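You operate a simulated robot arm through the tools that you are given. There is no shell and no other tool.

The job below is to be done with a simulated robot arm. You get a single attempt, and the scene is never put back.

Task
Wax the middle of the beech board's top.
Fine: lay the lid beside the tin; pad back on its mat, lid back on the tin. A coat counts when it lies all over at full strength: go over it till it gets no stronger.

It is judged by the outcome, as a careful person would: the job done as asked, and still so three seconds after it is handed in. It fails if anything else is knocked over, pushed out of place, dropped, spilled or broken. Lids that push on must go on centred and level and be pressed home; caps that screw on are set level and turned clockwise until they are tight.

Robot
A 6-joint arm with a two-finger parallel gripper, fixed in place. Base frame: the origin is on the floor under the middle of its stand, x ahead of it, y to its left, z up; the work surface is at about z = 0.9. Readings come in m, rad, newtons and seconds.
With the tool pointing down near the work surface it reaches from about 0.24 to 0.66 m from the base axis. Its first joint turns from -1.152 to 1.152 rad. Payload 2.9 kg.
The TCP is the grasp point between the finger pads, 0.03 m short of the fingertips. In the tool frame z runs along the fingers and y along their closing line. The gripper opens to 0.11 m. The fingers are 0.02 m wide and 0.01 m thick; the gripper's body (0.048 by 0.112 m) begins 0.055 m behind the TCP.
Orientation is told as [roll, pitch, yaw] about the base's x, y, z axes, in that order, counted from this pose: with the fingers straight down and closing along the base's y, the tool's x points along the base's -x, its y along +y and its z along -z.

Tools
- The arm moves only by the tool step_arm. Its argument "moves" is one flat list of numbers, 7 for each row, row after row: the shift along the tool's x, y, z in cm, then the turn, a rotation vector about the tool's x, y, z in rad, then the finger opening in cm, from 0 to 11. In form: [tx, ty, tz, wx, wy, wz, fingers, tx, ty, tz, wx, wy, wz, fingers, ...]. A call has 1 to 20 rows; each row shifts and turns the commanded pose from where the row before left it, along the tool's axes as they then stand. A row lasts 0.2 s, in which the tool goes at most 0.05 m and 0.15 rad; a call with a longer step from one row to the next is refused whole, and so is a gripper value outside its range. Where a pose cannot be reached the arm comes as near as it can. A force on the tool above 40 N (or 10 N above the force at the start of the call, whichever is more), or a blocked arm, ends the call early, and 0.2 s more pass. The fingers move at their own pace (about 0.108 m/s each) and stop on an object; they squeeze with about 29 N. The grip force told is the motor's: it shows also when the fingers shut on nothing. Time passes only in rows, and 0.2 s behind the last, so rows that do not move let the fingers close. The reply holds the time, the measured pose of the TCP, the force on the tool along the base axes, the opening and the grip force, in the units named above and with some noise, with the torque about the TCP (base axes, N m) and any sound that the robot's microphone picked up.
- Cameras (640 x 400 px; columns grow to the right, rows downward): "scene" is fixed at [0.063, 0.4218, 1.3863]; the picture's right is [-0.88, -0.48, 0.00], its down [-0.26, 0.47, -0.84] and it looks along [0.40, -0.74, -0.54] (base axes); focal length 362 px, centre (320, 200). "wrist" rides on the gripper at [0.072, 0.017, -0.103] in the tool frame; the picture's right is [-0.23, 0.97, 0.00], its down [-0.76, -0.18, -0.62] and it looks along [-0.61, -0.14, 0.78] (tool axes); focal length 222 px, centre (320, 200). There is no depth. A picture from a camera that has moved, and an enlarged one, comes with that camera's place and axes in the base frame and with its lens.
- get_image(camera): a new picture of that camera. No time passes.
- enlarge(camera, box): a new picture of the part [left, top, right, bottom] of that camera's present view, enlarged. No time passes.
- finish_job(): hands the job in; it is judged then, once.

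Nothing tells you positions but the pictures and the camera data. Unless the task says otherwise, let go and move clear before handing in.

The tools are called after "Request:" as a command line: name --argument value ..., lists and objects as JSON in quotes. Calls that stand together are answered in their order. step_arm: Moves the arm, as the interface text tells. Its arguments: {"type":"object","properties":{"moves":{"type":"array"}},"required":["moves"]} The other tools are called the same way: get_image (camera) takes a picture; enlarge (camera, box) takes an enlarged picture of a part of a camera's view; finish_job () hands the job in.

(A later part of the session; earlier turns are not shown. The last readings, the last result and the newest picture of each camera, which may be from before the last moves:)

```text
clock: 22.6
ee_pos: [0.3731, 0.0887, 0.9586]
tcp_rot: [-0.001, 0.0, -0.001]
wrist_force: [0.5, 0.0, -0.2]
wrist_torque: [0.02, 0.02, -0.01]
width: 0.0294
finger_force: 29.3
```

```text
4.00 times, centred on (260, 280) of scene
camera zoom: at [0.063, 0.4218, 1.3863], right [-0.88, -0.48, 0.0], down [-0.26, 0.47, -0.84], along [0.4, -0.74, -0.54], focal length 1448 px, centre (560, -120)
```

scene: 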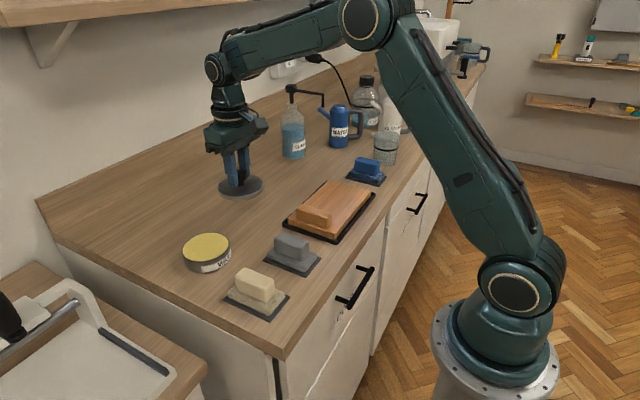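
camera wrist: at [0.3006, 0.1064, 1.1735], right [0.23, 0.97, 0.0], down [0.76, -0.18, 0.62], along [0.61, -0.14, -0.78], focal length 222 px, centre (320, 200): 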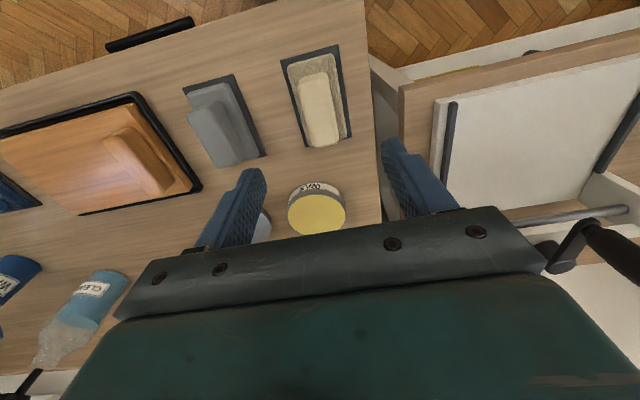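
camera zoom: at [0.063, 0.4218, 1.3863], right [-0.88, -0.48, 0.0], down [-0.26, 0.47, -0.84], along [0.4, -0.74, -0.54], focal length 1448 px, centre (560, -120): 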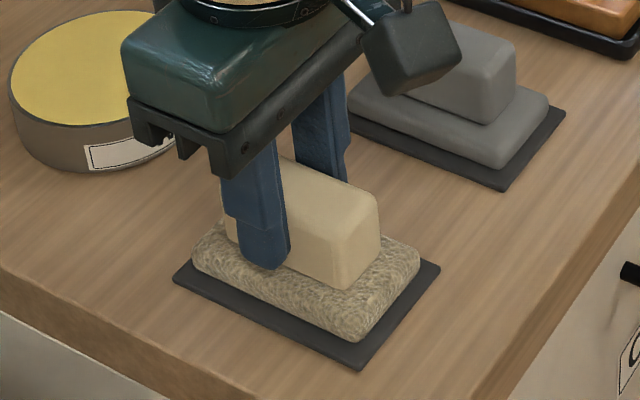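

The handle is gripped at 2.9 cm. I'll lift the pad straight up, carry it over the open wax tin at (0.520, 0.050), and check.

Request:
step_arm --moves '[0, 0, -1.0, 0, 0, 0, 1.5, 0, 0, -2.5, 0, 0, 0, 1.5, 0, 0, -3.0, 0, 0, 0, 1.5, -3.0, -0.8, 0, 0, 0, 0, 1.5, -3.5, -0.9, 0, 0, 0, 0, 1.5, -3.5, -0.9, 0, 0, 0, 0, 1.5, -3.0, -0.8, 0, 0, 0, 0, 1.5, -1.8, -0.5, 0, 0, 0, 0, 1.5, 0, 0, 0, 0, 0, 0, 1.5]'

Request:
get_image --camera "scene"

Request:
get_image --camera "wrist"

Request:
enlarge --camera "scene" --box '[160, 180, 290, 290]'

```text
clock: 24.6
ee_pos: [0.5222, 0.0491, 1.0237]
tcp_rot: [0.001, 0.0, 0.001]
wrist_force: [0.3, -0.1, -0.8]
wrist_torque: [0.0, 0.01, -0.01]
width: 0.0291
finger_force: 28.9
```

```text
taken
```

scene: 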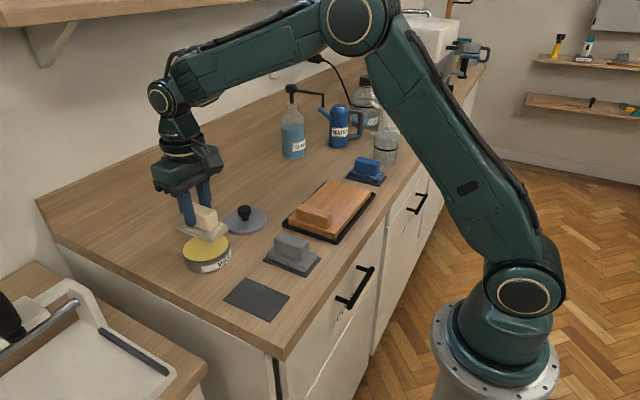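

```text
taken
camera wrist: at [0.4499, 0.0661, 1.1269], right [0.23, 0.97, 0.0], down [0.76, -0.18, 0.62], along [0.61, -0.14, -0.78], focal length 222 px, centre (320, 200)
```

wrist: 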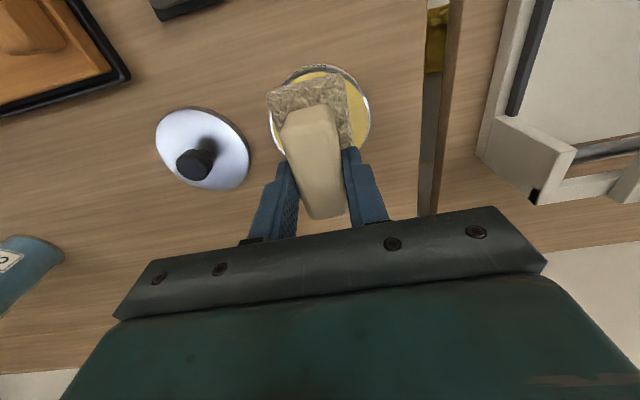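

```text
3.64 times, centred on (225, 235) of scene
camera zoom: at [0.0631, 0.4218, 1.3863], right [-0.88, -0.48, 0.0], down [-0.26, 0.47, -0.84], along [0.4, -0.74, -0.54], focal length 1316 px, centre (666, 73)
```

zoom: 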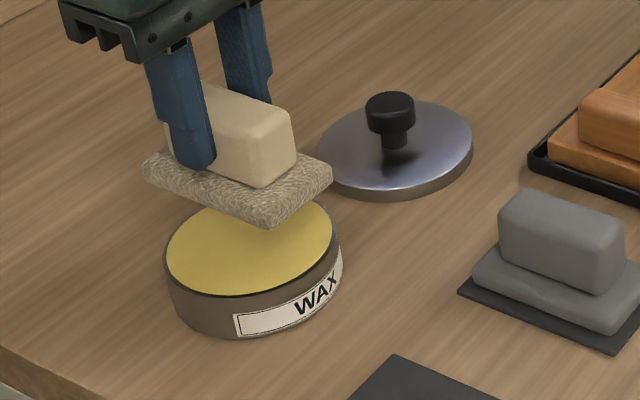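

The pad is over the tin. I'll centre it and lower it until it meets the wax.

Request:
step_arm --moves '[0.1, 0.1, 1.5, 0, 0, 0, 1.5, 0, 0, 1.2, 0, 0, 0, 1.5, 0, 0, 0.5, 0, 0, 0, 1.5, 0, 0, 0.3, 0, 0, 0, 1.5, 0, 0, 0, 0, 0, 0, 1.5]'

Request:
enlarge --camera "scene" --box '[170, 200, 270, 290]'

Request:
enlarge --camera "wrist" --box '[230, 60, 420, 200]'

```text
clock: 25.8
ee_pos: [0.5191, 0.0526, 0.9886]
tcp_rot: [0.001, 0.001, -0.001]
wrist_force: [-0.2, -0.1, -0.2]
wrist_torque: [-0.01, 0.01, 0.0]
width: 0.0293
finger_force: 29.2
```

```text
4.44 times, centred on (220, 245) of scene
camera zoom: at [0.063, 0.4218, 1.3863], right [-0.88, -0.48, 0.0], down [-0.26, 0.47, -0.84], along [0.4, -0.74, -0.54], focal length 1609 px, centre (764, 0)
```

zoom: 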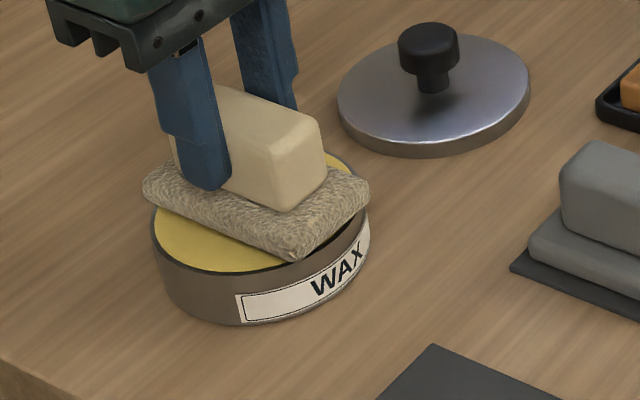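

```text
2.86 times, centred on (325, 130) of wrist
camera zoom: at [0.448, 0.0677, 1.0917], right [0.23, 0.97, 0.0], down [0.76, -0.18, 0.62], along [0.61, -0.14, -0.78], focal length 635 px, centre (306, 400)
```

zoom: 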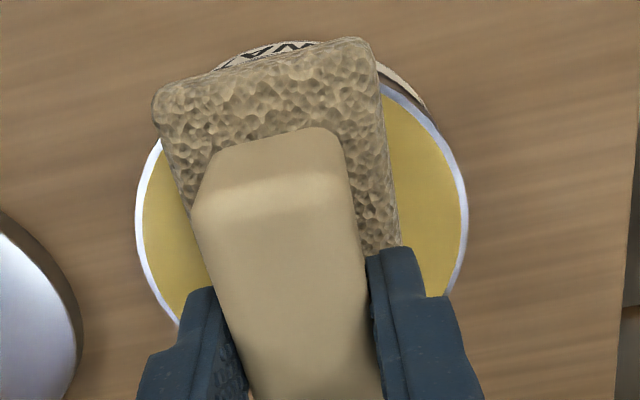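

Request:
step_arm --moves '[0, -0.1, 0.2, 0, 0, 0, 1.5, 0, 0, 0.2, 0, 0, 0, 1.5, 0, 0, 0, 0, 0, 0, 1.5]'

Request:
step_arm --moves '[0, 0, 0.15, 0, 0, 0, 1.5, 0, 0, 0.15, 0, 0, 0, 1.5, 0, 0, 0, 0, 0, 0, 1.5]'

Request:
enlarge --camera "scene" --box '[170, 200, 270, 290]'

```text
clock: 26.6
ee_pos: [0.5189, 0.0498, 0.9842]
tcp_rot: [0.0, -0.001, -0.001]
wrist_force: [1.2, -0.2, -0.9]
wrist_torque: [0.0, 0.03, 0.01]
width: 0.0292
finger_force: 29.3
```

```text
clock: 27.4
ee_pos: [0.5201, 0.0503, 0.9841]
tcp_rot: [0.0, -0.003, 0.001]
wrist_force: [-8.3, -1.0, 32.7]
wrist_torque: [-0.03, 0.53, -0.02]
width: 0.0293
finger_force: 28.0
```

```text
4.44 times, centred on (220, 245) of scene
camera zoom: at [0.0623, 0.4218, 1.3864], right [-0.88, -0.48, 0.0], down [-0.26, 0.47, -0.84], along [0.4, -0.74, -0.54], focal length 1609 px, centre (764, 0)
```

zoom: 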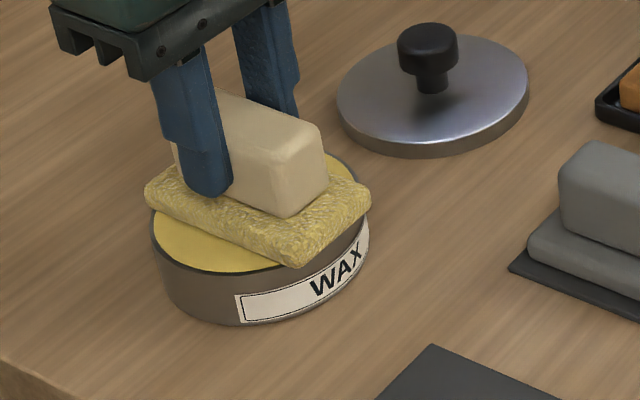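

The pad's face turned yellow on contact, so it has taken wax. I'll ease off, lift clear and look at it.

Request:
step_arm --moves '[0, 0, -0.3, 0, 0, 0, 1.5, 0, 0, -1.0, 0, 0, 0, 1.5, 0, 0, -2.0, 0, 0, 0, 1.5, 0, 0, -2.0, 0, 0, 0, 1.5, 0, 0, 0, 0, 0, 0, 1.5]'

Request:
enlarge --camera "scene" --box '[160, 170, 290, 290]'

Request:
enlarge --camera "wrist" --box '[230, 40, 420, 200]'

```text
clock: 28.6
ee_pos: [0.5213, 0.0497, 1.0335]
tcp_rot: [-0.001, 0.003, 0.001]
wrist_force: [-0.4, -0.2, -0.5]
wrist_torque: [0.02, -0.03, -0.02]
width: 0.0293
finger_force: 29.4
```

```text
3.33 times, centred on (225, 230) of scene
camera zoom: at [0.063, 0.4218, 1.3863], right [-0.88, -0.48, 0.0], down [-0.26, 0.47, -0.84], along [0.4, -0.74, -0.54], focal length 1207 px, centre (637, 100)
```

zoom: 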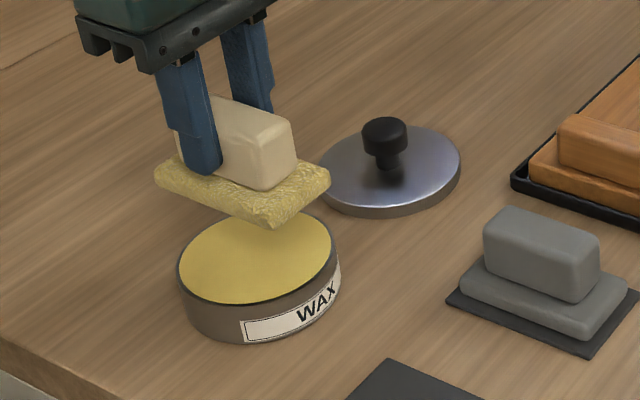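

```text
2.50 times, centred on (325, 120) of wrist
camera zoom: at [0.4485, 0.0667, 1.1375], right [0.23, 0.97, 0.0], down [0.76, -0.18, 0.62], along [0.61, -0.14, -0.78], focal length 555 px, centre (308, 400)
```

zoom: 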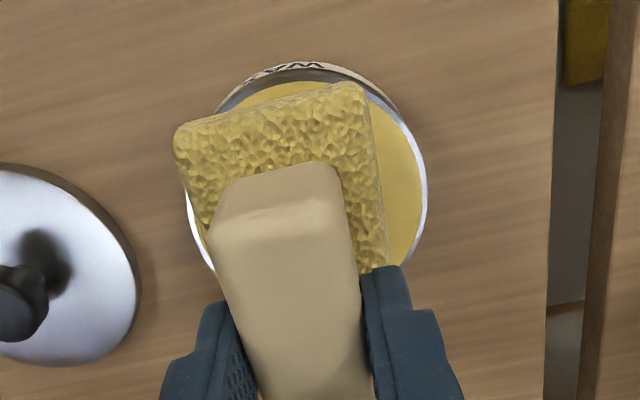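

The pad is fully charged with wax. I'll carry it over to above the board's middle at (0.381, −0.212).

Request:
step_arm --moves '[0, 0, -1.0, 0, 0, 0, 1.5, 1.75, -3.27, 0, 0, 0, 0, 1.5, 1.75, -3.27, 0, 0, 0, 0, 1.5, 1.75, -3.27, 0, 0, 0, 0, 1.5, 1.75, -3.27, 0, 0, 0, 0, 1.5, 1.75, -3.27, 0, 0, 0, 0, 1.5, 1.75, -3.27, 0, 0, 0, 0, 1.5, 1.75, -3.27, 0, 0, 0, 0, 1.5, 1.75, -3.27, 0, 0, 0, 0, 1.5, 0, 0, 2.0, 0, 0, 0, 1.5, 0, 0, 2.0, 0, 0, 0, 1.5, 0, 0, 0, 0, 0, 0, 1.5]'

Request:
enlarge --camera "scene" --box '[260, 130, 400, 260]'

Request:
enlarge --camera "wrist" --box '[150, 0, 470, 200]'

```text
clock: 31.2
ee_pos: [0.3803, -0.2108, 1.0043]
tcp_rot: [0.0, 0.0, 0.001]
wrist_force: [0.3, 0.5, -0.5]
wrist_torque: [0.0, 0.03, 0.02]
width: 0.0293
finger_force: 29.0
```

```text
3.08 times, centred on (330, 195) of scene
camera zoom: at [0.0631, 0.4218, 1.3863], right [-0.88, -0.48, 0.0], down [-0.26, 0.47, -0.84], along [0.4, -0.74, -0.54], focal length 1114 px, centre (289, 215)
```

zoom: 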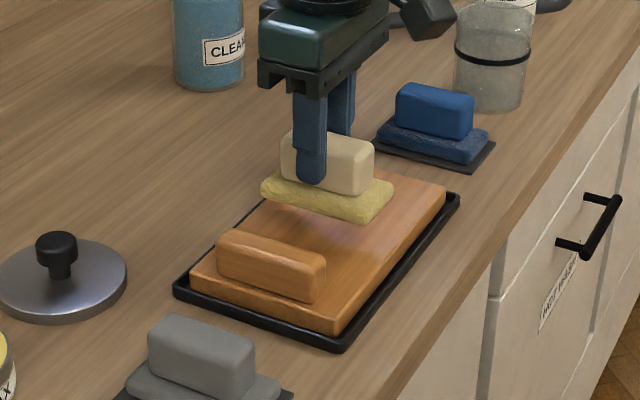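

```text
2.00 times, centred on (310, 100) of wrist
camera zoom: at [0.3085, -0.1944, 1.1074], right [0.23, 0.97, 0.0], down [0.76, -0.18, 0.62], along [0.61, -0.14, -0.78], focal length 444 px, centre (340, 400)
```

zoom: 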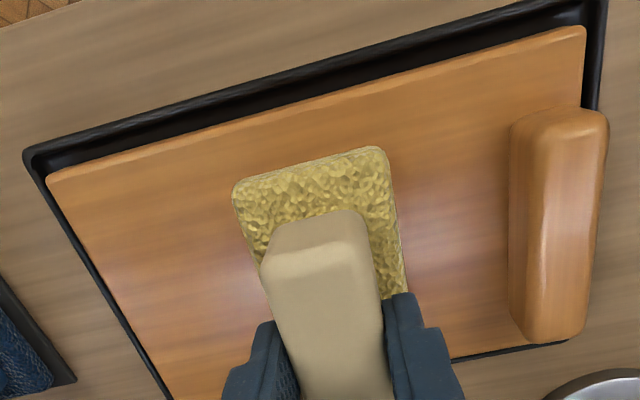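

Request:
step_arm --moves '[0, 0, 1.2, 0, 0, 0, 1.5, 0, 0, 1.0, 0, 0, 0, 1.5, 0, 0, 0.3, 0, 0, 0, 1.5, 0, 0, 0, 0, 0, 0, 1.5]'

Request:
step_arm --moves '[0, 0, 0.2, 0, 0, 0, 1.5, 0, 0, 0.2, 0, 0, 0, 1.5, 0, 0, 0, 0, 0, 0, 1.5]'

Request:
enlarge --camera "scene" --box '[260, 130, 400, 260]'

```text
clock: 32.2
ee_pos: [0.3805, -0.2107, 0.9798]
tcp_rot: [-0.001, -0.001, 0.0]
wrist_force: [0.3, -0.1, 0.1]
wrist_torque: [0.03, 0.01, -0.03]
width: 0.0297
finger_force: 28.9
```

```text
clock: 33.0
ee_pos: [0.3793, -0.2124, 0.9762]
tcp_rot: [0.001, -0.001, 0.0]
wrist_force: [-3.9, 2.3, 10.6]
wrist_torque: [0.14, -0.31, 0.1]
width: 0.0294
finger_force: 28.5
```

```text
3.08 times, centred on (330, 195) of scene
camera zoom: at [0.0628, 0.4219, 1.3863], right [-0.88, -0.48, 0.0], down [-0.26, 0.47, -0.84], along [0.4, -0.74, -0.54], focal length 1114 px, centre (289, 215)
```

zoom: 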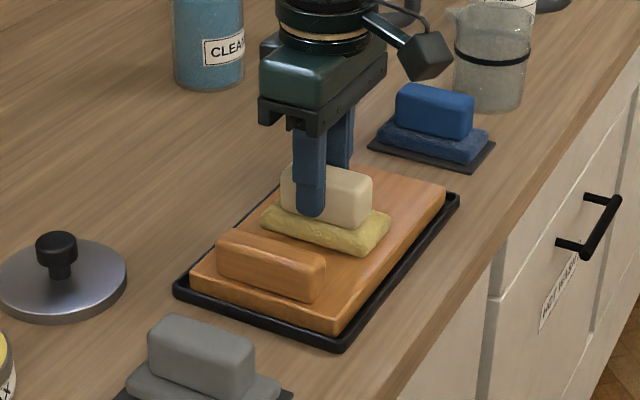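

Contact with the board at about 10 N. I'll make a short gentle stroke first to see how the coat lays down and whether the board stays put.

Request:
step_arm --moves '[0, -1, 0, 0, 0, 0, 1.5, 0, -1, 0, 0, 0, 0, 1.5, 0, 1, 0, 0, 0, 0, 1.5, 0, 1, 0, 0, 0, 0, 1.5, 0, 1, 0, 0, 0, 0, 1.5, 0, 1, 0, 0, 0, 0, 1.5, 0, -1, 0, 0, 0, 0, 1.5, 0, -1, 0, 0, 0, 0, 1.5]'

Request:
enlarge --camera "scene" --box '[260, 130, 400, 260]'

Request:
enlarge --camera "wrist" --box '[150, 0, 470, 200]'

```text
clock: 34.8
ee_pos: [0.3802, -0.208, 0.9762]
tcp_rot: [0.001, -0.001, 0.006]
wrist_force: [0.9, 16.6, 32.8]
wrist_torque: [0.47, -0.18, 0.02]
width: 0.0293
finger_force: 29.1
```

```text
3.08 times, centred on (330, 195) of scene
camera zoom: at [0.0627, 0.4225, 1.3862], right [-0.88, -0.48, 0.0], down [-0.26, 0.47, -0.84], along [0.4, -0.74, -0.54], focal length 1114 px, centre (289, 215)
```

zoom: 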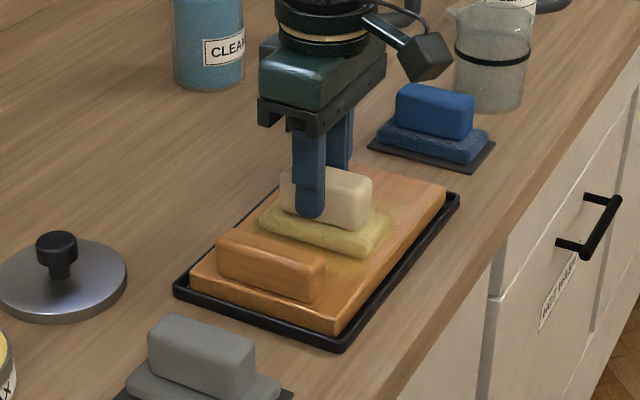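

```text
2.00 times, centred on (310, 100) of wrist
camera zoom: at [0.3082, -0.1935, 1.0791], right [0.22, 0.97, 0.0], down [0.76, -0.18, 0.62], along [0.61, -0.14, -0.78], focal length 444 px, centre (340, 400)
```

zoom: 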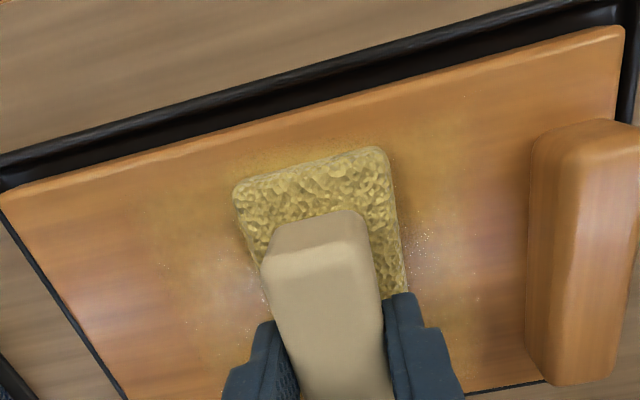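

A faint yellow coat is appearing and the board hasn't moved, but the press grew to 33 N. I'll ease off a little and read the force again.

Request:
step_arm --moves '[0, 0, -0.1, 0, 0, 0, 1.5, 0, -0.5, 0, 0, 0, 0, 1.5, 0, 0, 0, 0, 0, 0, 1.5]'

```text
clock: 35.6
ee_pos: [0.379, -0.2179, 0.9764]
tcp_rot: [-0.001, 0.003, 0.001]
wrist_force: [-0.7, 6.8, 16.1]
wrist_torque: [0.13, -0.35, 0.11]
width: 0.0294
finger_force: 28.5
```

Pressure is about 16 N now. I'll make full strokes along the board between y ≈ −0.252 and −0.177, keeping clear of the bar.

Request:
step_arm --moves '[0, -1.2, 0, 0, 0, 0, 1.5, 0, -1.2, 0, 0, 0, 0, 1.5, 0, -1.2, 0, 0, 0, 0, 1.5, 0, 1.25, 0, 0, 0, 0, 1.5, 0, 1.25, 0, 0, 0, 0, 1.5, 0, 1.25, 0, 0, 0, 0, 1.5, 0, 1.25, 0, 0, 0, 0, 1.5, 0, 1.25, 0, 0, 0, 0, 1.5, 0, 1.2, 0, 0, 0, 0, 1.5, 0, 0, 0, 0, 0, 0, 1.5]'

Request:
enlarge --camera "wrist" --box '[150, 0, 470, 200]'

Request:
enlarge --camera "scene" --box '[260, 130, 400, 260]'

```text
clock: 37.8
ee_pos: [0.3786, -0.177, 0.9755]
tcp_rot: [0.0, -0.001, 0.0]
wrist_force: [0.0, -0.7, -0.4]
wrist_torque: [0.01, 0.01, 0.01]
width: 0.0293
finger_force: 29.0
```

```text
2.00 times, centred on (310, 100) of wrist
camera zoom: at [0.3082, -0.161, 1.0797], right [0.23, 0.97, 0.0], down [0.76, -0.18, 0.62], along [0.61, -0.14, -0.78], focal length 444 px, centre (340, 400)
```

zoom: 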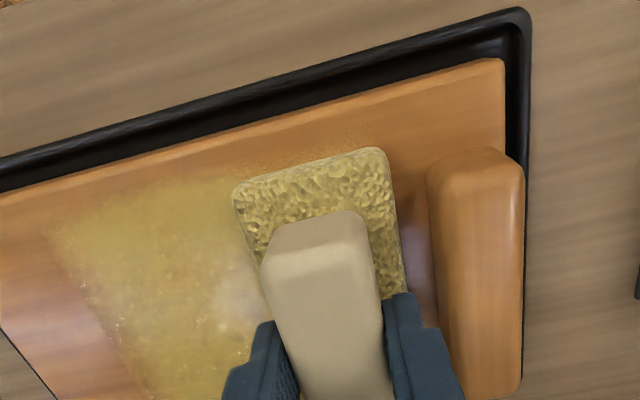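

```text
3.08 times, centred on (330, 195) of scene
camera zoom: at [0.063, 0.4218, 1.3863], right [-0.88, -0.48, 0.0], down [-0.26, 0.47, -0.84], along [0.4, -0.74, -0.54], focal length 1114 px, centre (289, 215)
```

zoom: 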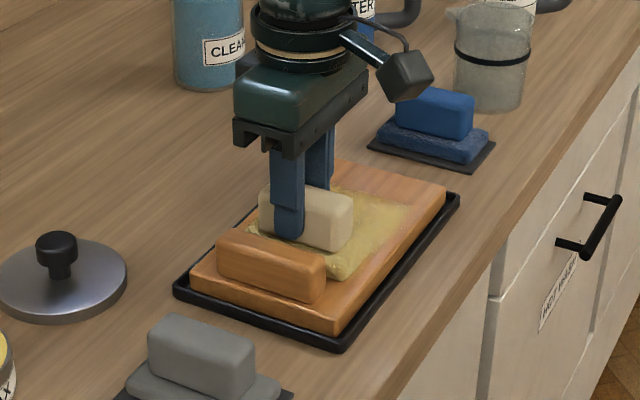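

The coat is building over the stroked area, but the pressure faded at this end. I'll press a bit more and check.

Request:
step_arm --moves '[0, 0, 0.1, 0, 0, 0, 1.5, 0, 0, 0, 0, 0, 0, 1.5]'

Request:
step_arm --moves '[0, -1.0, 0.03, 0, 0, 0, 1.5, 0, -1.0, 0, 0, 0, 0, 1.5, 0, -1.0, 0, 0, 0, 0, 1.5]'

```text
clock: 38.4
ee_pos: [0.3801, -0.1776, 0.9769]
tcp_rot: [0.001, 0.0, -0.001]
wrist_force: [-1.9, 0.7, 8.4]
wrist_torque: [0.06, 0.26, -0.04]
width: 0.0295
finger_force: 29.5
```

```text
clock: 39.2
ee_pos: [0.3789, -0.2073, 0.9739]
tcp_rot: [0.0, -0.002, 0.001]
wrist_force: [1.3, 9.5, 17.0]
wrist_torque: [0.32, 0.2, -0.11]
width: 0.029
finger_force: 29.3
```

Request:
step_arm --moves '[0, -1.1, 0, 0, 0, 0, 1.5, 0, -1.1, 0, 0, 0, 0, 1.5, 0, -1.1, 0, 0, 0, 0, 1.5, 0, -1.1, 0, 0, 0, 0, 1.5, -0.7, 0, 0, 0, 0, 0, 1.5, 0, 1.25, 0, 0, 0, 0, 1.5, 0, 1.25, 0, 0, 0, 0, 1.5, 0, 1.25, 0, 0, 0, 0, 1.5, 0, 1.25, 0, 0, 0, 0, 1.5, 0, 1.25, 0, 0, 0, 0, 1.5, 0, 1.25, 0.03, 0, 0, 0, 1.5]'

Request:
enlarge --camera "wrist" --box '[150, 0, 470, 200]'

```text
clock: 41.6
ee_pos: [0.3868, -0.1759, 0.9755]
tcp_rot: [-0.003, -0.001, -0.001]
wrist_force: [-0.3, -10.7, 23.8]
wrist_torque: [-0.26, 0.0, 0.07]
width: 0.0295
finger_force: 29.1
```

```text
2.00 times, centred on (310, 100) of wrist
camera zoom: at [0.3152, -0.1604, 1.0787], right [0.23, 0.97, 0.0], down [0.76, -0.18, 0.63], along [0.61, -0.14, -0.78], focal length 444 px, centre (340, 400)
```

zoom: 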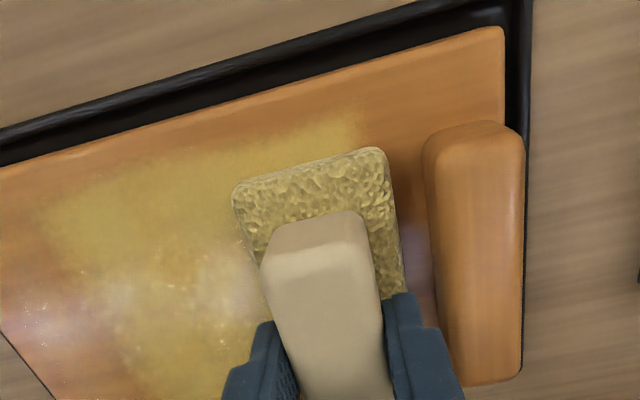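

Request:
step_arm --moves '[0.7, 0, 0, 0, 0, 0, 1.5, 0.7, 0, 0, 0, 0, 0, 1.5, 0, -1.25, 0, 0, 0, 0, 1.5, 0, -1.25, 0, 0, 0, 0, 1.5, 0, -1.25, 0, 0, 0, 0, 1.5, 0, -1.25, 0, 0, 0, 0, 1.5, 0, -1.25, 0, 0, 0, 0, 1.5, 0, -1.25, 0, 0, 0, 0, 1.5, -0.7, 0, 0, 0, 0, 0, 1.5, 0, 1.25, 0, 0, 0, 0, 1.5, 0, 1.25, 0, 0, 0, 0, 1.5, 0, 1.25, 0, 0, 0, 0, 1.5, 0, 1.25, 0, 0, 0, 0, 1.5, 0, 1.25, 0, 0, 0, 0, 1.5, 0, 1.25, 0, 0, 0, 0, 1.5]'

Request:
enlarge --camera "wrist" --box '[150, 0, 470, 200]'

Request:
enlarge --camera "scene" --box '[260, 130, 400, 260]'

```text
clock: 44.8
ee_pos: [0.3795, -0.1767, 0.9746]
tcp_rot: [0.0, -0.002, -0.003]
wrist_force: [-0.7, -9.9, 21.5]
wrist_torque: [-0.27, -0.1, -0.02]
width: 0.0295
finger_force: 29.1
```

```text
2.00 times, centred on (310, 100) of wrist
camera zoom: at [0.3085, -0.1606, 1.0783], right [0.23, 0.97, 0.0], down [0.76, -0.18, 0.62], along [0.61, -0.14, -0.78], focal length 444 px, centre (340, 400)
```

zoom: 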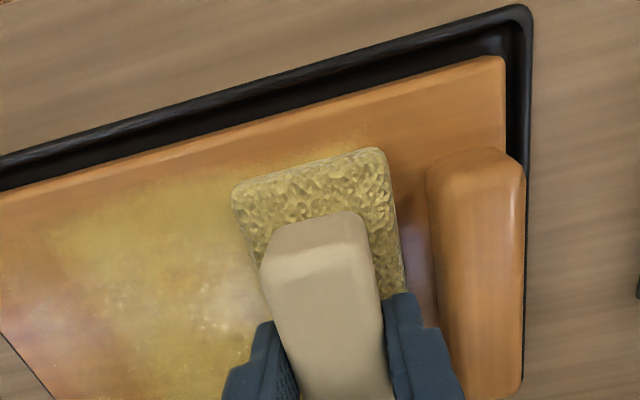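

```text
3.08 times, centred on (330, 195) of scene
camera zoom: at [0.0628, 0.4216, 1.3864], right [-0.88, -0.48, 0.0], down [-0.26, 0.47, -0.84], along [0.4, -0.74, -0.54], focal length 1114 px, centre (289, 215)
```

zoom: 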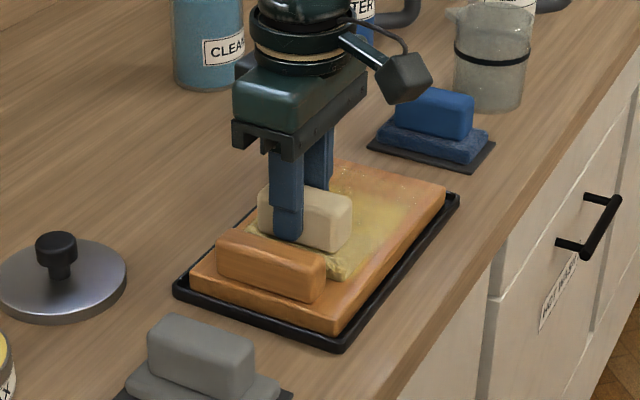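

The pad's colour is fading, so its charge is running low. I'll lift off and look at the coat from above before reloading.

Request:
step_arm --moves '[0, 0, -0.5, 0, 0, 0, 1.5, 0, 0, -2.0, 0, 0, 0, 1.5, 0, 0, -3.0, 0, 0, 0, 1.5, -1.5, 3.5, -2.5, 0, 0, 0, 1.5, -1.5, 4.0, 0, 0, 0, 0, 1.5, 0, 0, 0, 0, 0, 0, 1.5]'

Request:
get_image --camera "wrist"

Request:
enlarge --camera "wrist" --box '[0, 0, 320, 200]'

Request:
enlarge --camera "scene" --box '[270, 160, 390, 250]'

```text
clock: 46.2
ee_pos: [0.4083, -0.1012, 1.0538]
tcp_rot: [-0.001, 0.001, -0.001]
wrist_force: [-0.3, -0.1, -0.2]
wrist_torque: [0.0, 0.01, -0.02]
width: 0.0294
finger_force: 29.2
```

```text
taken
camera wrist: at [0.3386, -0.084, 1.1576], right [0.23, 0.97, 0.0], down [0.76, -0.18, 0.62], along [0.61, -0.14, -0.78], focal length 222 px, centre (320, 200)
```

wrist: 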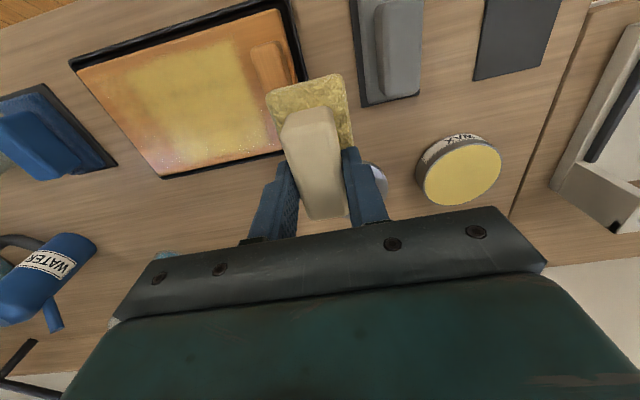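

```text
2.00 times, centred on (160, 100) of wrist
camera zoom: at [0.3386, -0.084, 1.1576], right [0.23, 0.97, 0.0], down [0.76, -0.18, 0.62], along [0.61, -0.14, -0.78], focal length 444 px, centre (640, 400)
```

zoom: 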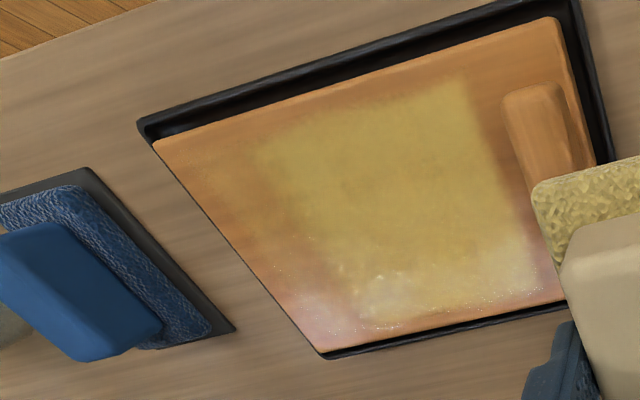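

```text
4.44 times, centred on (330, 205) of scene
camera zoom: at [0.063, 0.4218, 1.3863], right [-0.88, -0.48, 0.0], down [-0.26, 0.47, -0.84], along [0.4, -0.74, -0.54], focal length 1609 px, centre (276, 178)
```

zoom: 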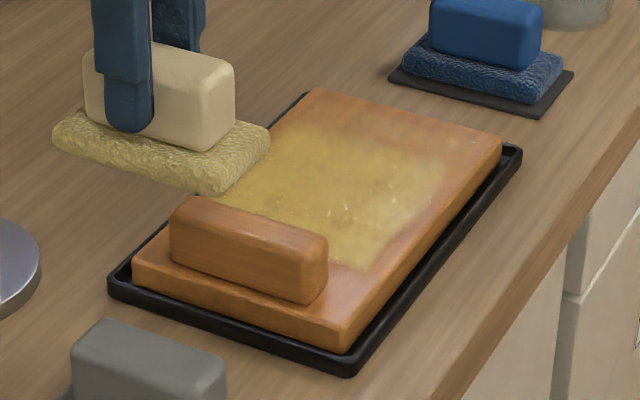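

The coat lies evenly over the middle, from about y −0.27 to −0.155. I'll reload the pad at the tin and go over it again until the colour stops deepening.

Request:
step_arm --moves '[-2.25, 3.03, 0, 0, 0, 0, 1.5, -2.25, 3.03, 0, 0, 0, 0, 1.5, -2.25, 3.03, 0, 0, 0, 0, 1.5, -2.25, 3.03, 0, 0, 0, 0, 1.5, -2.25, 3.03, 0, 0, 0, 0, 1.5, 0, 0, 2.5, 0, 0, 0, 1.5, 0, 0, 2.5, 0, 0, 0, 1.5, 0, 0, 1.4, 0, 0, 0, 1.5, 0, 0, 0, 0, 0, 0, 1.5]'

Request:
enlarge --camera "scene" --box '[170, 200, 270, 290]'

```text
clock: 48.2
ee_pos: [0.5222, 0.0497, 0.9893]
tcp_rot: [-0.001, 0.0, -0.002]
wrist_force: [0.4, 0.6, 0.0]
wrist_torque: [0.03, 0.05, 0.0]
width: 0.0294
finger_force: 29.3
```

```text
4.44 times, centred on (220, 245) of scene
camera zoom: at [0.0631, 0.4218, 1.3863], right [-0.88, -0.48, 0.0], down [-0.26, 0.47, -0.84], along [0.4, -0.74, -0.54], focal length 1609 px, centre (764, 0)
```

zoom: 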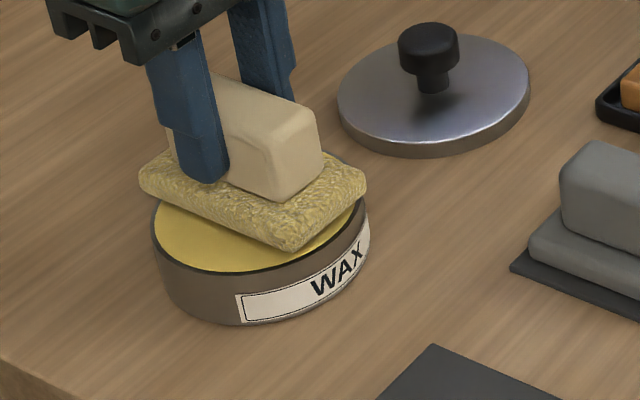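

Request:
step_arm --moves '[0.1, 0, 0.3, 0, 0, 0, 1.5, 0, 0, 0.2, 0, 0, 0, 1.5, 0, 0, 0.1, 0, 0, 0, 1.5, 0, 0, 0, 0, 0, 0, 1.5]'

Request:
enlarge --camera "scene" --box '[170, 200, 270, 290]'

```text
clock: 49.2
ee_pos: [0.5194, 0.0498, 0.9837]
tcp_rot: [0.001, -0.001, 0.001]
wrist_force: [0.6, -1.1, -0.1]
wrist_torque: [0.03, -0.04, -0.03]
width: 0.0292
finger_force: 28.9
```

```text
4.44 times, centred on (220, 245) of scene
camera zoom: at [0.063, 0.4218, 1.3863], right [-0.88, -0.48, 0.0], down [-0.26, 0.47, -0.84], along [0.4, -0.74, -0.54], focal length 1609 px, centre (764, 0)
```

zoom: 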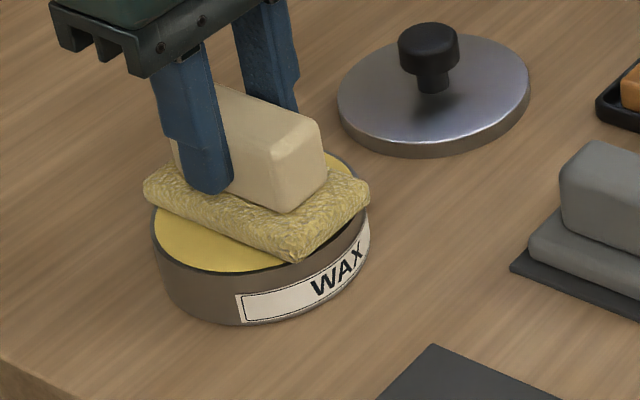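

Request:
step_arm --moves '[0, 0, 0.15, 0, 0, 0, 1.5, 0, 0, 0.1, 0, 0, 0, 1.5, 0, 0, 0, 0, 0, 0, 1.5]'

Request:
enlarge --camera "scene" --box '[170, 200, 270, 290]'

```text
clock: 50.0
ee_pos: [0.5217, 0.0497, 0.982]
tcp_rot: [0.001, -0.001, -0.001]
wrist_force: [-2.7, 0.1, 11.2]
wrist_torque: [-0.03, 0.17, 0.02]
width: 0.0295
finger_force: 28.8
```

```text
4.44 times, centred on (220, 245) of scene
camera zoom: at [0.0628, 0.4218, 1.3864], right [-0.88, -0.48, 0.0], down [-0.26, 0.47, -0.84], along [0.4, -0.74, -0.54], focal length 1609 px, centre (764, 0)
```

zoom: 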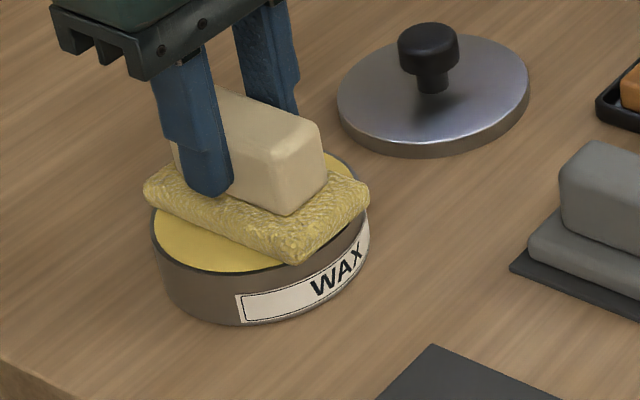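

Request:
step_arm --moves '[0, 0, 0.1, 0, 0, 0, 1.5, 0, 0, 0, 0, 0, 0, 1.5, 0, 0, 0, 0, 0, 0, 1.5, 0, 0, 0, 0, 0, 0, 1.5, 0, 0, 0, 0, 0, 0, 1.5]'

Request:
enlarge --camera "scene" --box '[170, 200, 270, 290]'

```text
clock: 51.2
ee_pos: [0.521, 0.0485, 0.9817]
tcp_rot: [0.0, -0.005, 0.0]
wrist_force: [-2.9, -2.3, 30.2]
wrist_torque: [-0.1, 0.28, 0.01]
width: 0.0295
finger_force: 29.1
```

```text
4.44 times, centred on (220, 245) of scene
camera zoom: at [0.0625, 0.4217, 1.3864], right [-0.88, -0.48, 0.0], down [-0.26, 0.47, -0.84], along [0.4, -0.74, -0.54], focal length 1609 px, centre (764, 0)
```

zoom: 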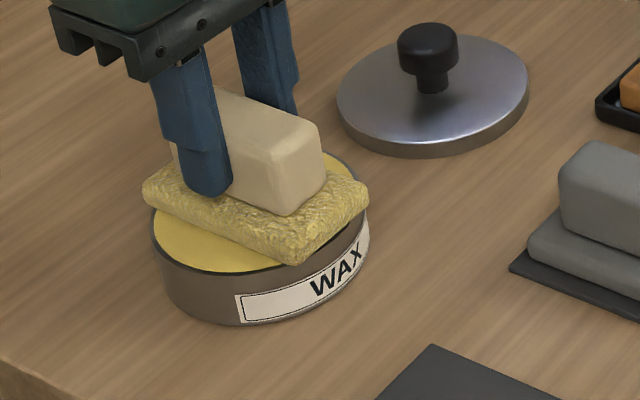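

Request:
step_arm --moves '[0, 0, -0.3, 0, 0, 0, 1.5, 0, 0, -1.2, 0, 0, 0, 1.5, 0, 0, -2.0, 0, 0, 0, 1.5, 0, 0, -2.5, 0, 0, 0, 1.5, 0, 0, 0, 0, 0, 0, 1.5]'

Request:
enlarge --camera "scene" --box '[160, 170, 290, 290]'

Request:
enlarge --camera "wrist" --box '[230, 40, 420, 200]'

```text
clock: 52.4
ee_pos: [0.5206, 0.0485, 1.0405]
tcp_rot: [0.0, -0.002, 0.0]
wrist_force: [0.7, 0.1, -0.4]
wrist_torque: [0.02, -0.01, 0.02]
width: 0.0293
finger_force: 29.3
```

```text
3.33 times, centred on (225, 230) of scene
camera zoom: at [0.063, 0.4218, 1.3863], right [-0.88, -0.48, 0.0], down [-0.26, 0.47, -0.84], along [0.4, -0.74, -0.54], focal length 1207 px, centre (637, 100)
```

zoom: 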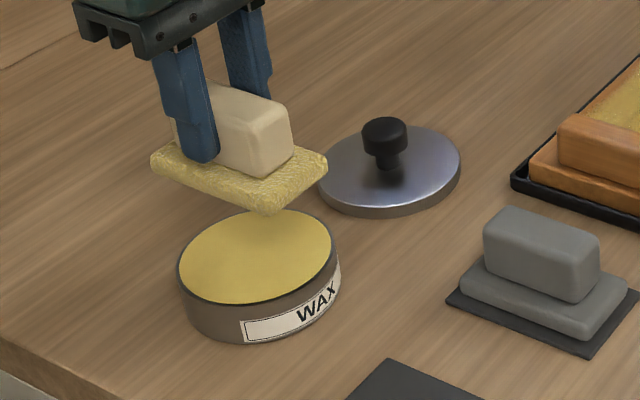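

```text
2.50 times, centred on (325, 120) of wrist
camera zoom: at [0.4494, 0.0657, 1.1444], right [0.23, 0.97, 0.0], down [0.76, -0.18, 0.62], along [0.61, -0.14, -0.78], focal length 555 px, centre (308, 400)
```

zoom: 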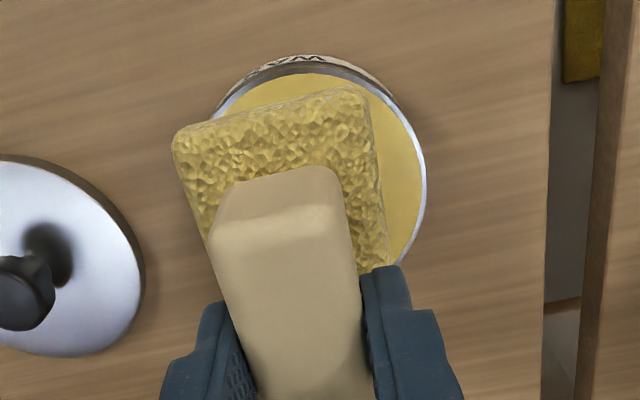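

Reloaded. I'll go back over the board's middle and lower to just above it.

Request:
step_arm --moves '[1.745, -3.3, 0, 0, 0, 0, 1.5, 1.745, -3.3, 0, 0, 0, 0, 1.5, 1.745, -3.3, 0, 0, 0, 0, 1.5, 1.745, -3.3, 0, 0, 0, 0, 1.5, 1.745, -3.3, 0, 0, 0, 0, 1.5, 1.745, -3.3, 0, 0, 0, 0, 1.5, 1.745, -3.3, 0, 0, 0, 0, 1.5, 1.745, -3.3, 0, 0, 0, 0, 1.5, 0, 0, 2.5, 0, 0, 0, 1.5, 0, 0, 2.5, 0, 0, 0, 1.5, 0, 0, 1.2, 0, 0, 0, 1.5, 0, 0, 0.2, 0, 0, 0, 1.5, 0, 0, 0, 0, 0, 0, 1.5]'

Request:
step_arm --moves '[0, 0, 0.15, 0, 0, 0, 1.5, 0, 0, 0.15, 0, 0, 0, 1.5, 0, 0, 0, 0, 0, 0, 1.5]'

```text
clock: 55.2
ee_pos: [0.3817, -0.2147, 0.9771]
tcp_rot: [-0.002, -0.001, 0.0]
wrist_force: [0.0, 0.0, -1.1]
wrist_torque: [0.01, 0.02, 0.01]
width: 0.0291
finger_force: 29.1
```

```text
clock: 56.0
ee_pos: [0.3805, -0.2145, 0.9758]
tcp_rot: [-0.001, 0.0, -0.001]
wrist_force: [-3.9, 0.3, 12.4]
wrist_torque: [0.06, -0.31, -0.01]
width: 0.0293
finger_force: 29.0
```

Request:
step_arm --moves '[0, -1.1, 0, 0, 0, 0, 1.5, 0, -1.1, 0, 0, 0, 0, 1.5, 0, -1.1, 0, 0, 0, 0, 1.5, 0, -1.1, 0, 0, 0, 0, 1.5, -0.7, 0, 0, 0, 0, 0, 1.5, 0, 1.2, 0, 0, 0, 0, 1.5, 0, 1.2, 0, 0, 0, 0, 1.5, 0, 1.2, 0, 0, 0, 0, 1.5, 0, 1.2, 0, 0, 0, 0, 1.5, 0, 1.2, 0, 0, 0, 0, 1.5, 0, 1.2, 0, 0, 0, 0, 1.5, 0, 1.2, 0, 0, 0, 0, 1.5]'

Request:
step_arm --moves '[0.7, 0, 0.03, 0, 0, 0, 1.5, 0.7, 0, 0, 0, 0, 0, 1.5, 0, -1.2, 0, 0, 0, 0, 1.5, 0, -1.2, 0, 0, 0, 0, 1.5, 0, -1.2, 0, 0, 0, 0, 1.5, 0, -1.2, 0, 0, 0, 0, 1.5, 0, -1.2, 0, 0, 0, 0, 1.5, 0, -1.2, 0, 0, 0, 0, 1.5, 0, -1.2, 0, 0, 0, 0, 1.5]'

Request:
enlarge --camera "wrist" --box '[150, 0, 470, 200]'

Request:
enlarge --camera "scene" --box '[260, 130, 400, 260]'

```text
clock: 58.6
ee_pos: [0.3889, -0.1753, 0.9745]
tcp_rot: [-0.003, 0.0, 0.0]
wrist_force: [0.1, -10.2, 21.7]
wrist_torque: [-0.28, -0.01, 0.05]
width: 0.0295
finger_force: 28.8
```

```text
clock: 60.6
ee_pos: [0.3736, -0.2573, 0.9742]
tcp_rot: [0.002, 0.001, 0.0]
wrist_force: [0.5, 11.4, 25.3]
wrist_torque: [0.27, 0.0, -0.01]
width: 0.0296
finger_force: 29.3
```

```text
2.00 times, centred on (310, 100) of wrist
camera zoom: at [0.3021, -0.2413, 1.0777], right [0.23, 0.97, 0.0], down [0.76, -0.18, 0.62], along [0.61, -0.14, -0.78], focal length 444 px, centre (340, 400)
```

zoom: 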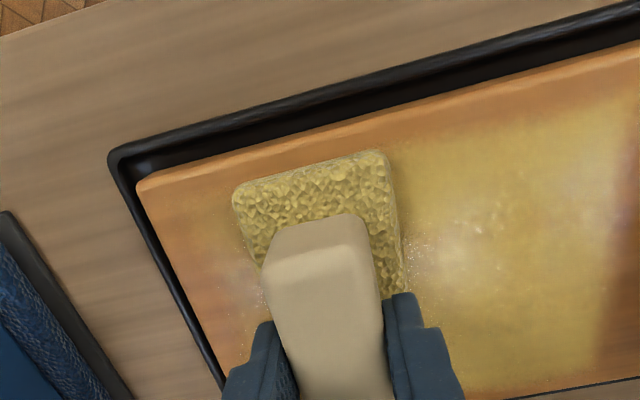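

```text
3.08 times, centred on (330, 195) of scene
camera zoom: at [0.0627, 0.4223, 1.3862], right [-0.88, -0.48, 0.0], down [-0.26, 0.47, -0.84], along [0.4, -0.74, -0.54], focal length 1114 px, centre (289, 215)
```

zoom: 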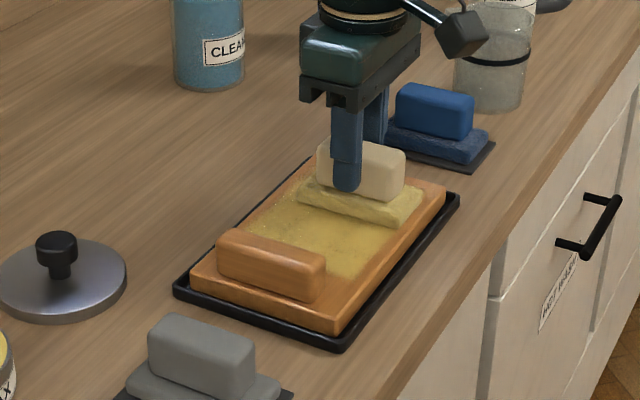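

The coat is deepening evenly and the board stays in place. I'll continue with more passes at the centre line and both sides.

Request:
step_arm --moves '[-0.7, 0, 0, 0, 0, 0, 1.5, 0, 1.2, 0, 0, 0, 0, 1.5, 0, 1.2, 0, 0, 0, 0, 1.5, 0, 1.2, 0, 0, 0, 0, 1.5, 0, 1.2, 0, 0, 0, 0, 1.5, 0, 1.2, 0, 0, 0, 0, 1.5, 0, 1.2, 0, 0, 0, 0, 1.5, 0, 1.1, 0, 0, 0, 0, 1.5, -0.7, 0, 0, 0, 0, 0, 1.5, 0, -1.2, 0, 0, 0, 0, 1.5, 0, -1.2, 0, 0, 0, 0, 1.5, 0, -1.2, 0, 0, 0, 0, 1.5, 0, -1.2, 0, 0, 0, 0, 1.5, 0, -1.2, 0, 0, 0, 0, 1.5, 0, -1.2, 0, 0, 0, 0, 1.5, 0, -1.1, 0, 0, 0, 0, 1.5]'

Request:
step_arm --moves '[0.7, 0, 0, 0, 0, 0, 1.5, 0.7, 0, 0, 0, 0, 0, 1.5, 0, 1.2, 0, 0, 0, 0, 1.5, 0, 1.2, 0, 0, 0, 0, 1.5, 0, 1.2, 0, 0, 0, 0, 1.5, 0, 1.2, 0, 0, 0, 0, 1.5, 0, 1.2, 0, 0, 0, 0, 1.5, 0, 1.2, 0, 0, 0, 0, 1.5, 0, 1.1, 0, 0, 0, 0, 1.5, -0.7, 0, 0, 0, 0, 0, 1.5]'

Request:
enlarge --camera "wrist" --box '[150, 0, 470, 200]'

Request:
enlarge --camera "scene" --box '[260, 130, 400, 260]'

```text
clock: 64.0
ee_pos: [0.3892, -0.2586, 0.9747]
tcp_rot: [-0.001, 0.002, 0.0]
wrist_force: [0.5, 7.7, 17.1]
wrist_torque: [0.21, -0.07, -0.03]
width: 0.0295
finger_force: 28.9
```

```text
clock: 66.2
ee_pos: [0.3805, -0.1741, 0.9738]
tcp_rot: [0.003, 0.0, 0.001]
wrist_force: [-4.9, 0.6, 8.2]
wrist_torque: [-0.02, -0.1, -0.02]
width: 0.0294
finger_force: 28.7
```

```text
2.00 times, centred on (310, 100) of wrist
camera zoom: at [0.309, -0.1577, 1.0775], right [0.23, 0.97, 0.0], down [0.76, -0.18, 0.62], along [0.61, -0.14, -0.78], focal length 444 px, centre (340, 400)
```

zoom: 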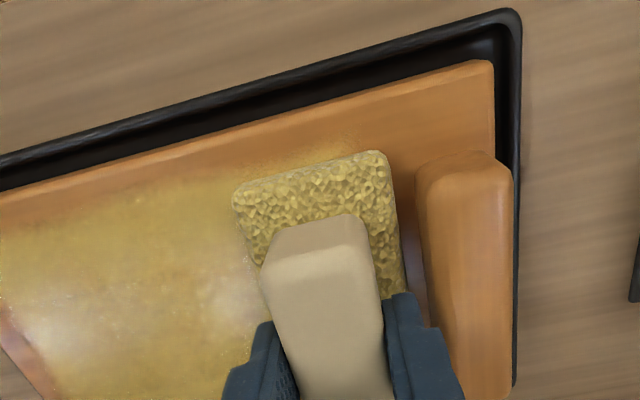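

```text
3.08 times, centred on (330, 195) of scene
camera zoom: at [0.0628, 0.4219, 1.3863], right [-0.88, -0.48, 0.0], down [-0.26, 0.47, -0.84], along [0.4, -0.74, -0.54], focal length 1114 px, centre (289, 215)
```

zoom: 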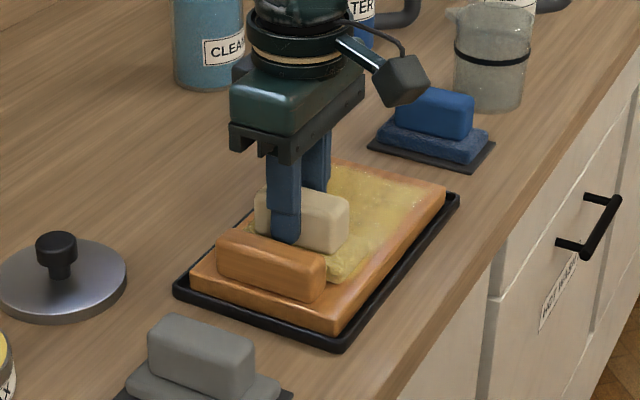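

I'll lift and compare the coat from the same viewpoint as before.

Request:
step_arm --moves '[0, 0, -0.5, 0, 0, 0, 1.5, 0, 0, -2.0, 0, 0, 0, 1.5, 0, 0, -3.0, 0, 0, 0, 1.5, -1.4, 3.5, -2.5, 0, 0, 0, 1.5, -1.4, 3.8, 0, 0, 0, 0, 1.5, 0, 0, 0, 0, 0, 0, 1.5]'

Request:
enlarge --camera "wrist" --box '[0, 0, 320, 200]'

Request:
enlarge --camera "scene" --box '[270, 160, 390, 250]'

```text
clock: 67.6
ee_pos: [0.4096, -0.1021, 1.0544]
tcp_rot: [0.0, 0.0, -0.002]
wrist_force: [-0.1, -0.3, -1.3]
wrist_torque: [0.01, -0.02, -0.02]
width: 0.0291
finger_force: 28.6
```

```text
2.00 times, centred on (160, 100) of wrist
camera zoom: at [0.3379, -0.0852, 1.1574], right [0.23, 0.97, 0.0], down [0.76, -0.18, 0.62], along [0.61, -0.14, -0.78], focal length 444 px, centre (640, 400)
```

zoom: 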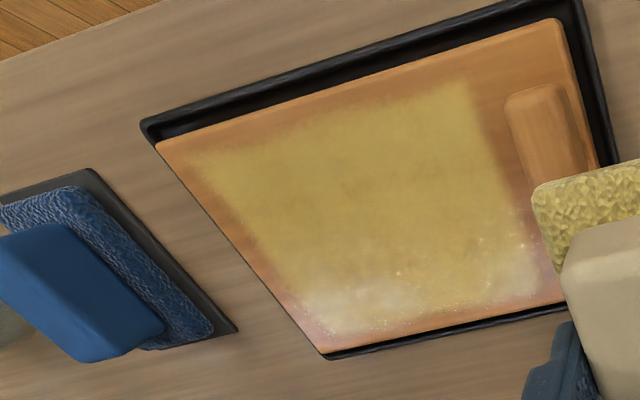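

```text
4.44 times, centred on (330, 205) of scene
camera zoom: at [0.063, 0.4218, 1.3863], right [-0.88, -0.48, 0.0], down [-0.26, 0.47, -0.84], along [0.4, -0.74, -0.54], focal length 1609 px, centre (276, 178)
```

zoom: 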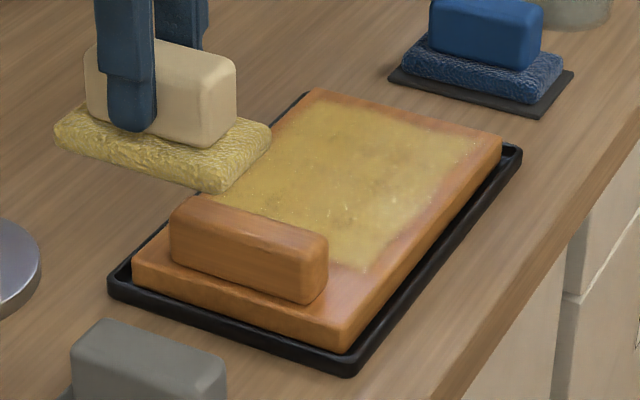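

The coat is now smooth and wider. To be sure it is at full strength I'll reload and do one more complete round, then compare.

Request:
step_arm --moves '[-2.22, 3.05, 0, 0, 0, 0, 1.5, -2.22, 3.05, 0, 0, 0, 0, 1.5, -2.22, 3.05, 0, 0, 0, 0, 1.5, -2.22, 3.05, 0, 0, 0, 0, 1.5, -2.22, 3.05, 0, 0, 0, 0, 1.5, 0, 0, 2.5, 0, 0, 0, 1.5, 0, 0, 2.5, 0, 0, 0, 1.5, 0, 0, 1.4, 0, 0, 0, 1.5, 0, 0, 0.5, 0, 0, 0, 1.5, 0, 0, 0.2, 0, 0, 0, 1.5, 0, 0, 0, 0, 0, 0, 1.5]'

Request:
step_arm --moves '[0, 0, 0.12, 0, 0, 0, 1.5, 0, 0, 0.08, 0, 0, 0, 1.5, 0, 0, 0, 0, 0, 0, 1.5, 0, 0, 0, 0, 0, 0, 1.5, 0, 0, 0, 0, 0, 0, 1.5]'

Request:
enlarge --camera "scene" --box '[170, 200, 270, 290]'

```text
clock: 70.0
ee_pos: [0.5208, 0.0489, 0.9811]
tcp_rot: [-0.001, 0.0, 0.001]
wrist_force: [0.1, 0.9, -0.2]
wrist_torque: [0.0, 0.0, 0.0]
width: 0.0295
finger_force: 28.9
```

```text
clock: 71.2
ee_pos: [0.5212, 0.0515, 0.9809]
tcp_rot: [0.001, -0.002, 0.001]
wrist_force: [-2.8, 1.5, 16.9]
wrist_torque: [0.02, 0.57, -0.01]
width: 0.0293
finger_force: 29.1
```

```text
4.44 times, centred on (220, 245) of scene
camera zoom: at [0.0627, 0.4218, 1.3864], right [-0.88, -0.48, 0.0], down [-0.26, 0.47, -0.84], along [0.4, -0.74, -0.54], focal length 1609 px, centre (764, 0)
```

zoom: 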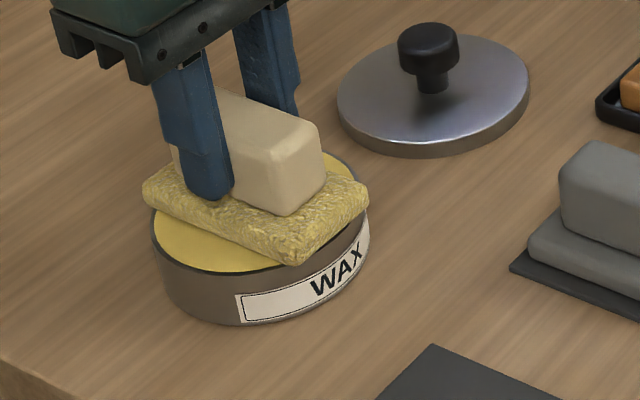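

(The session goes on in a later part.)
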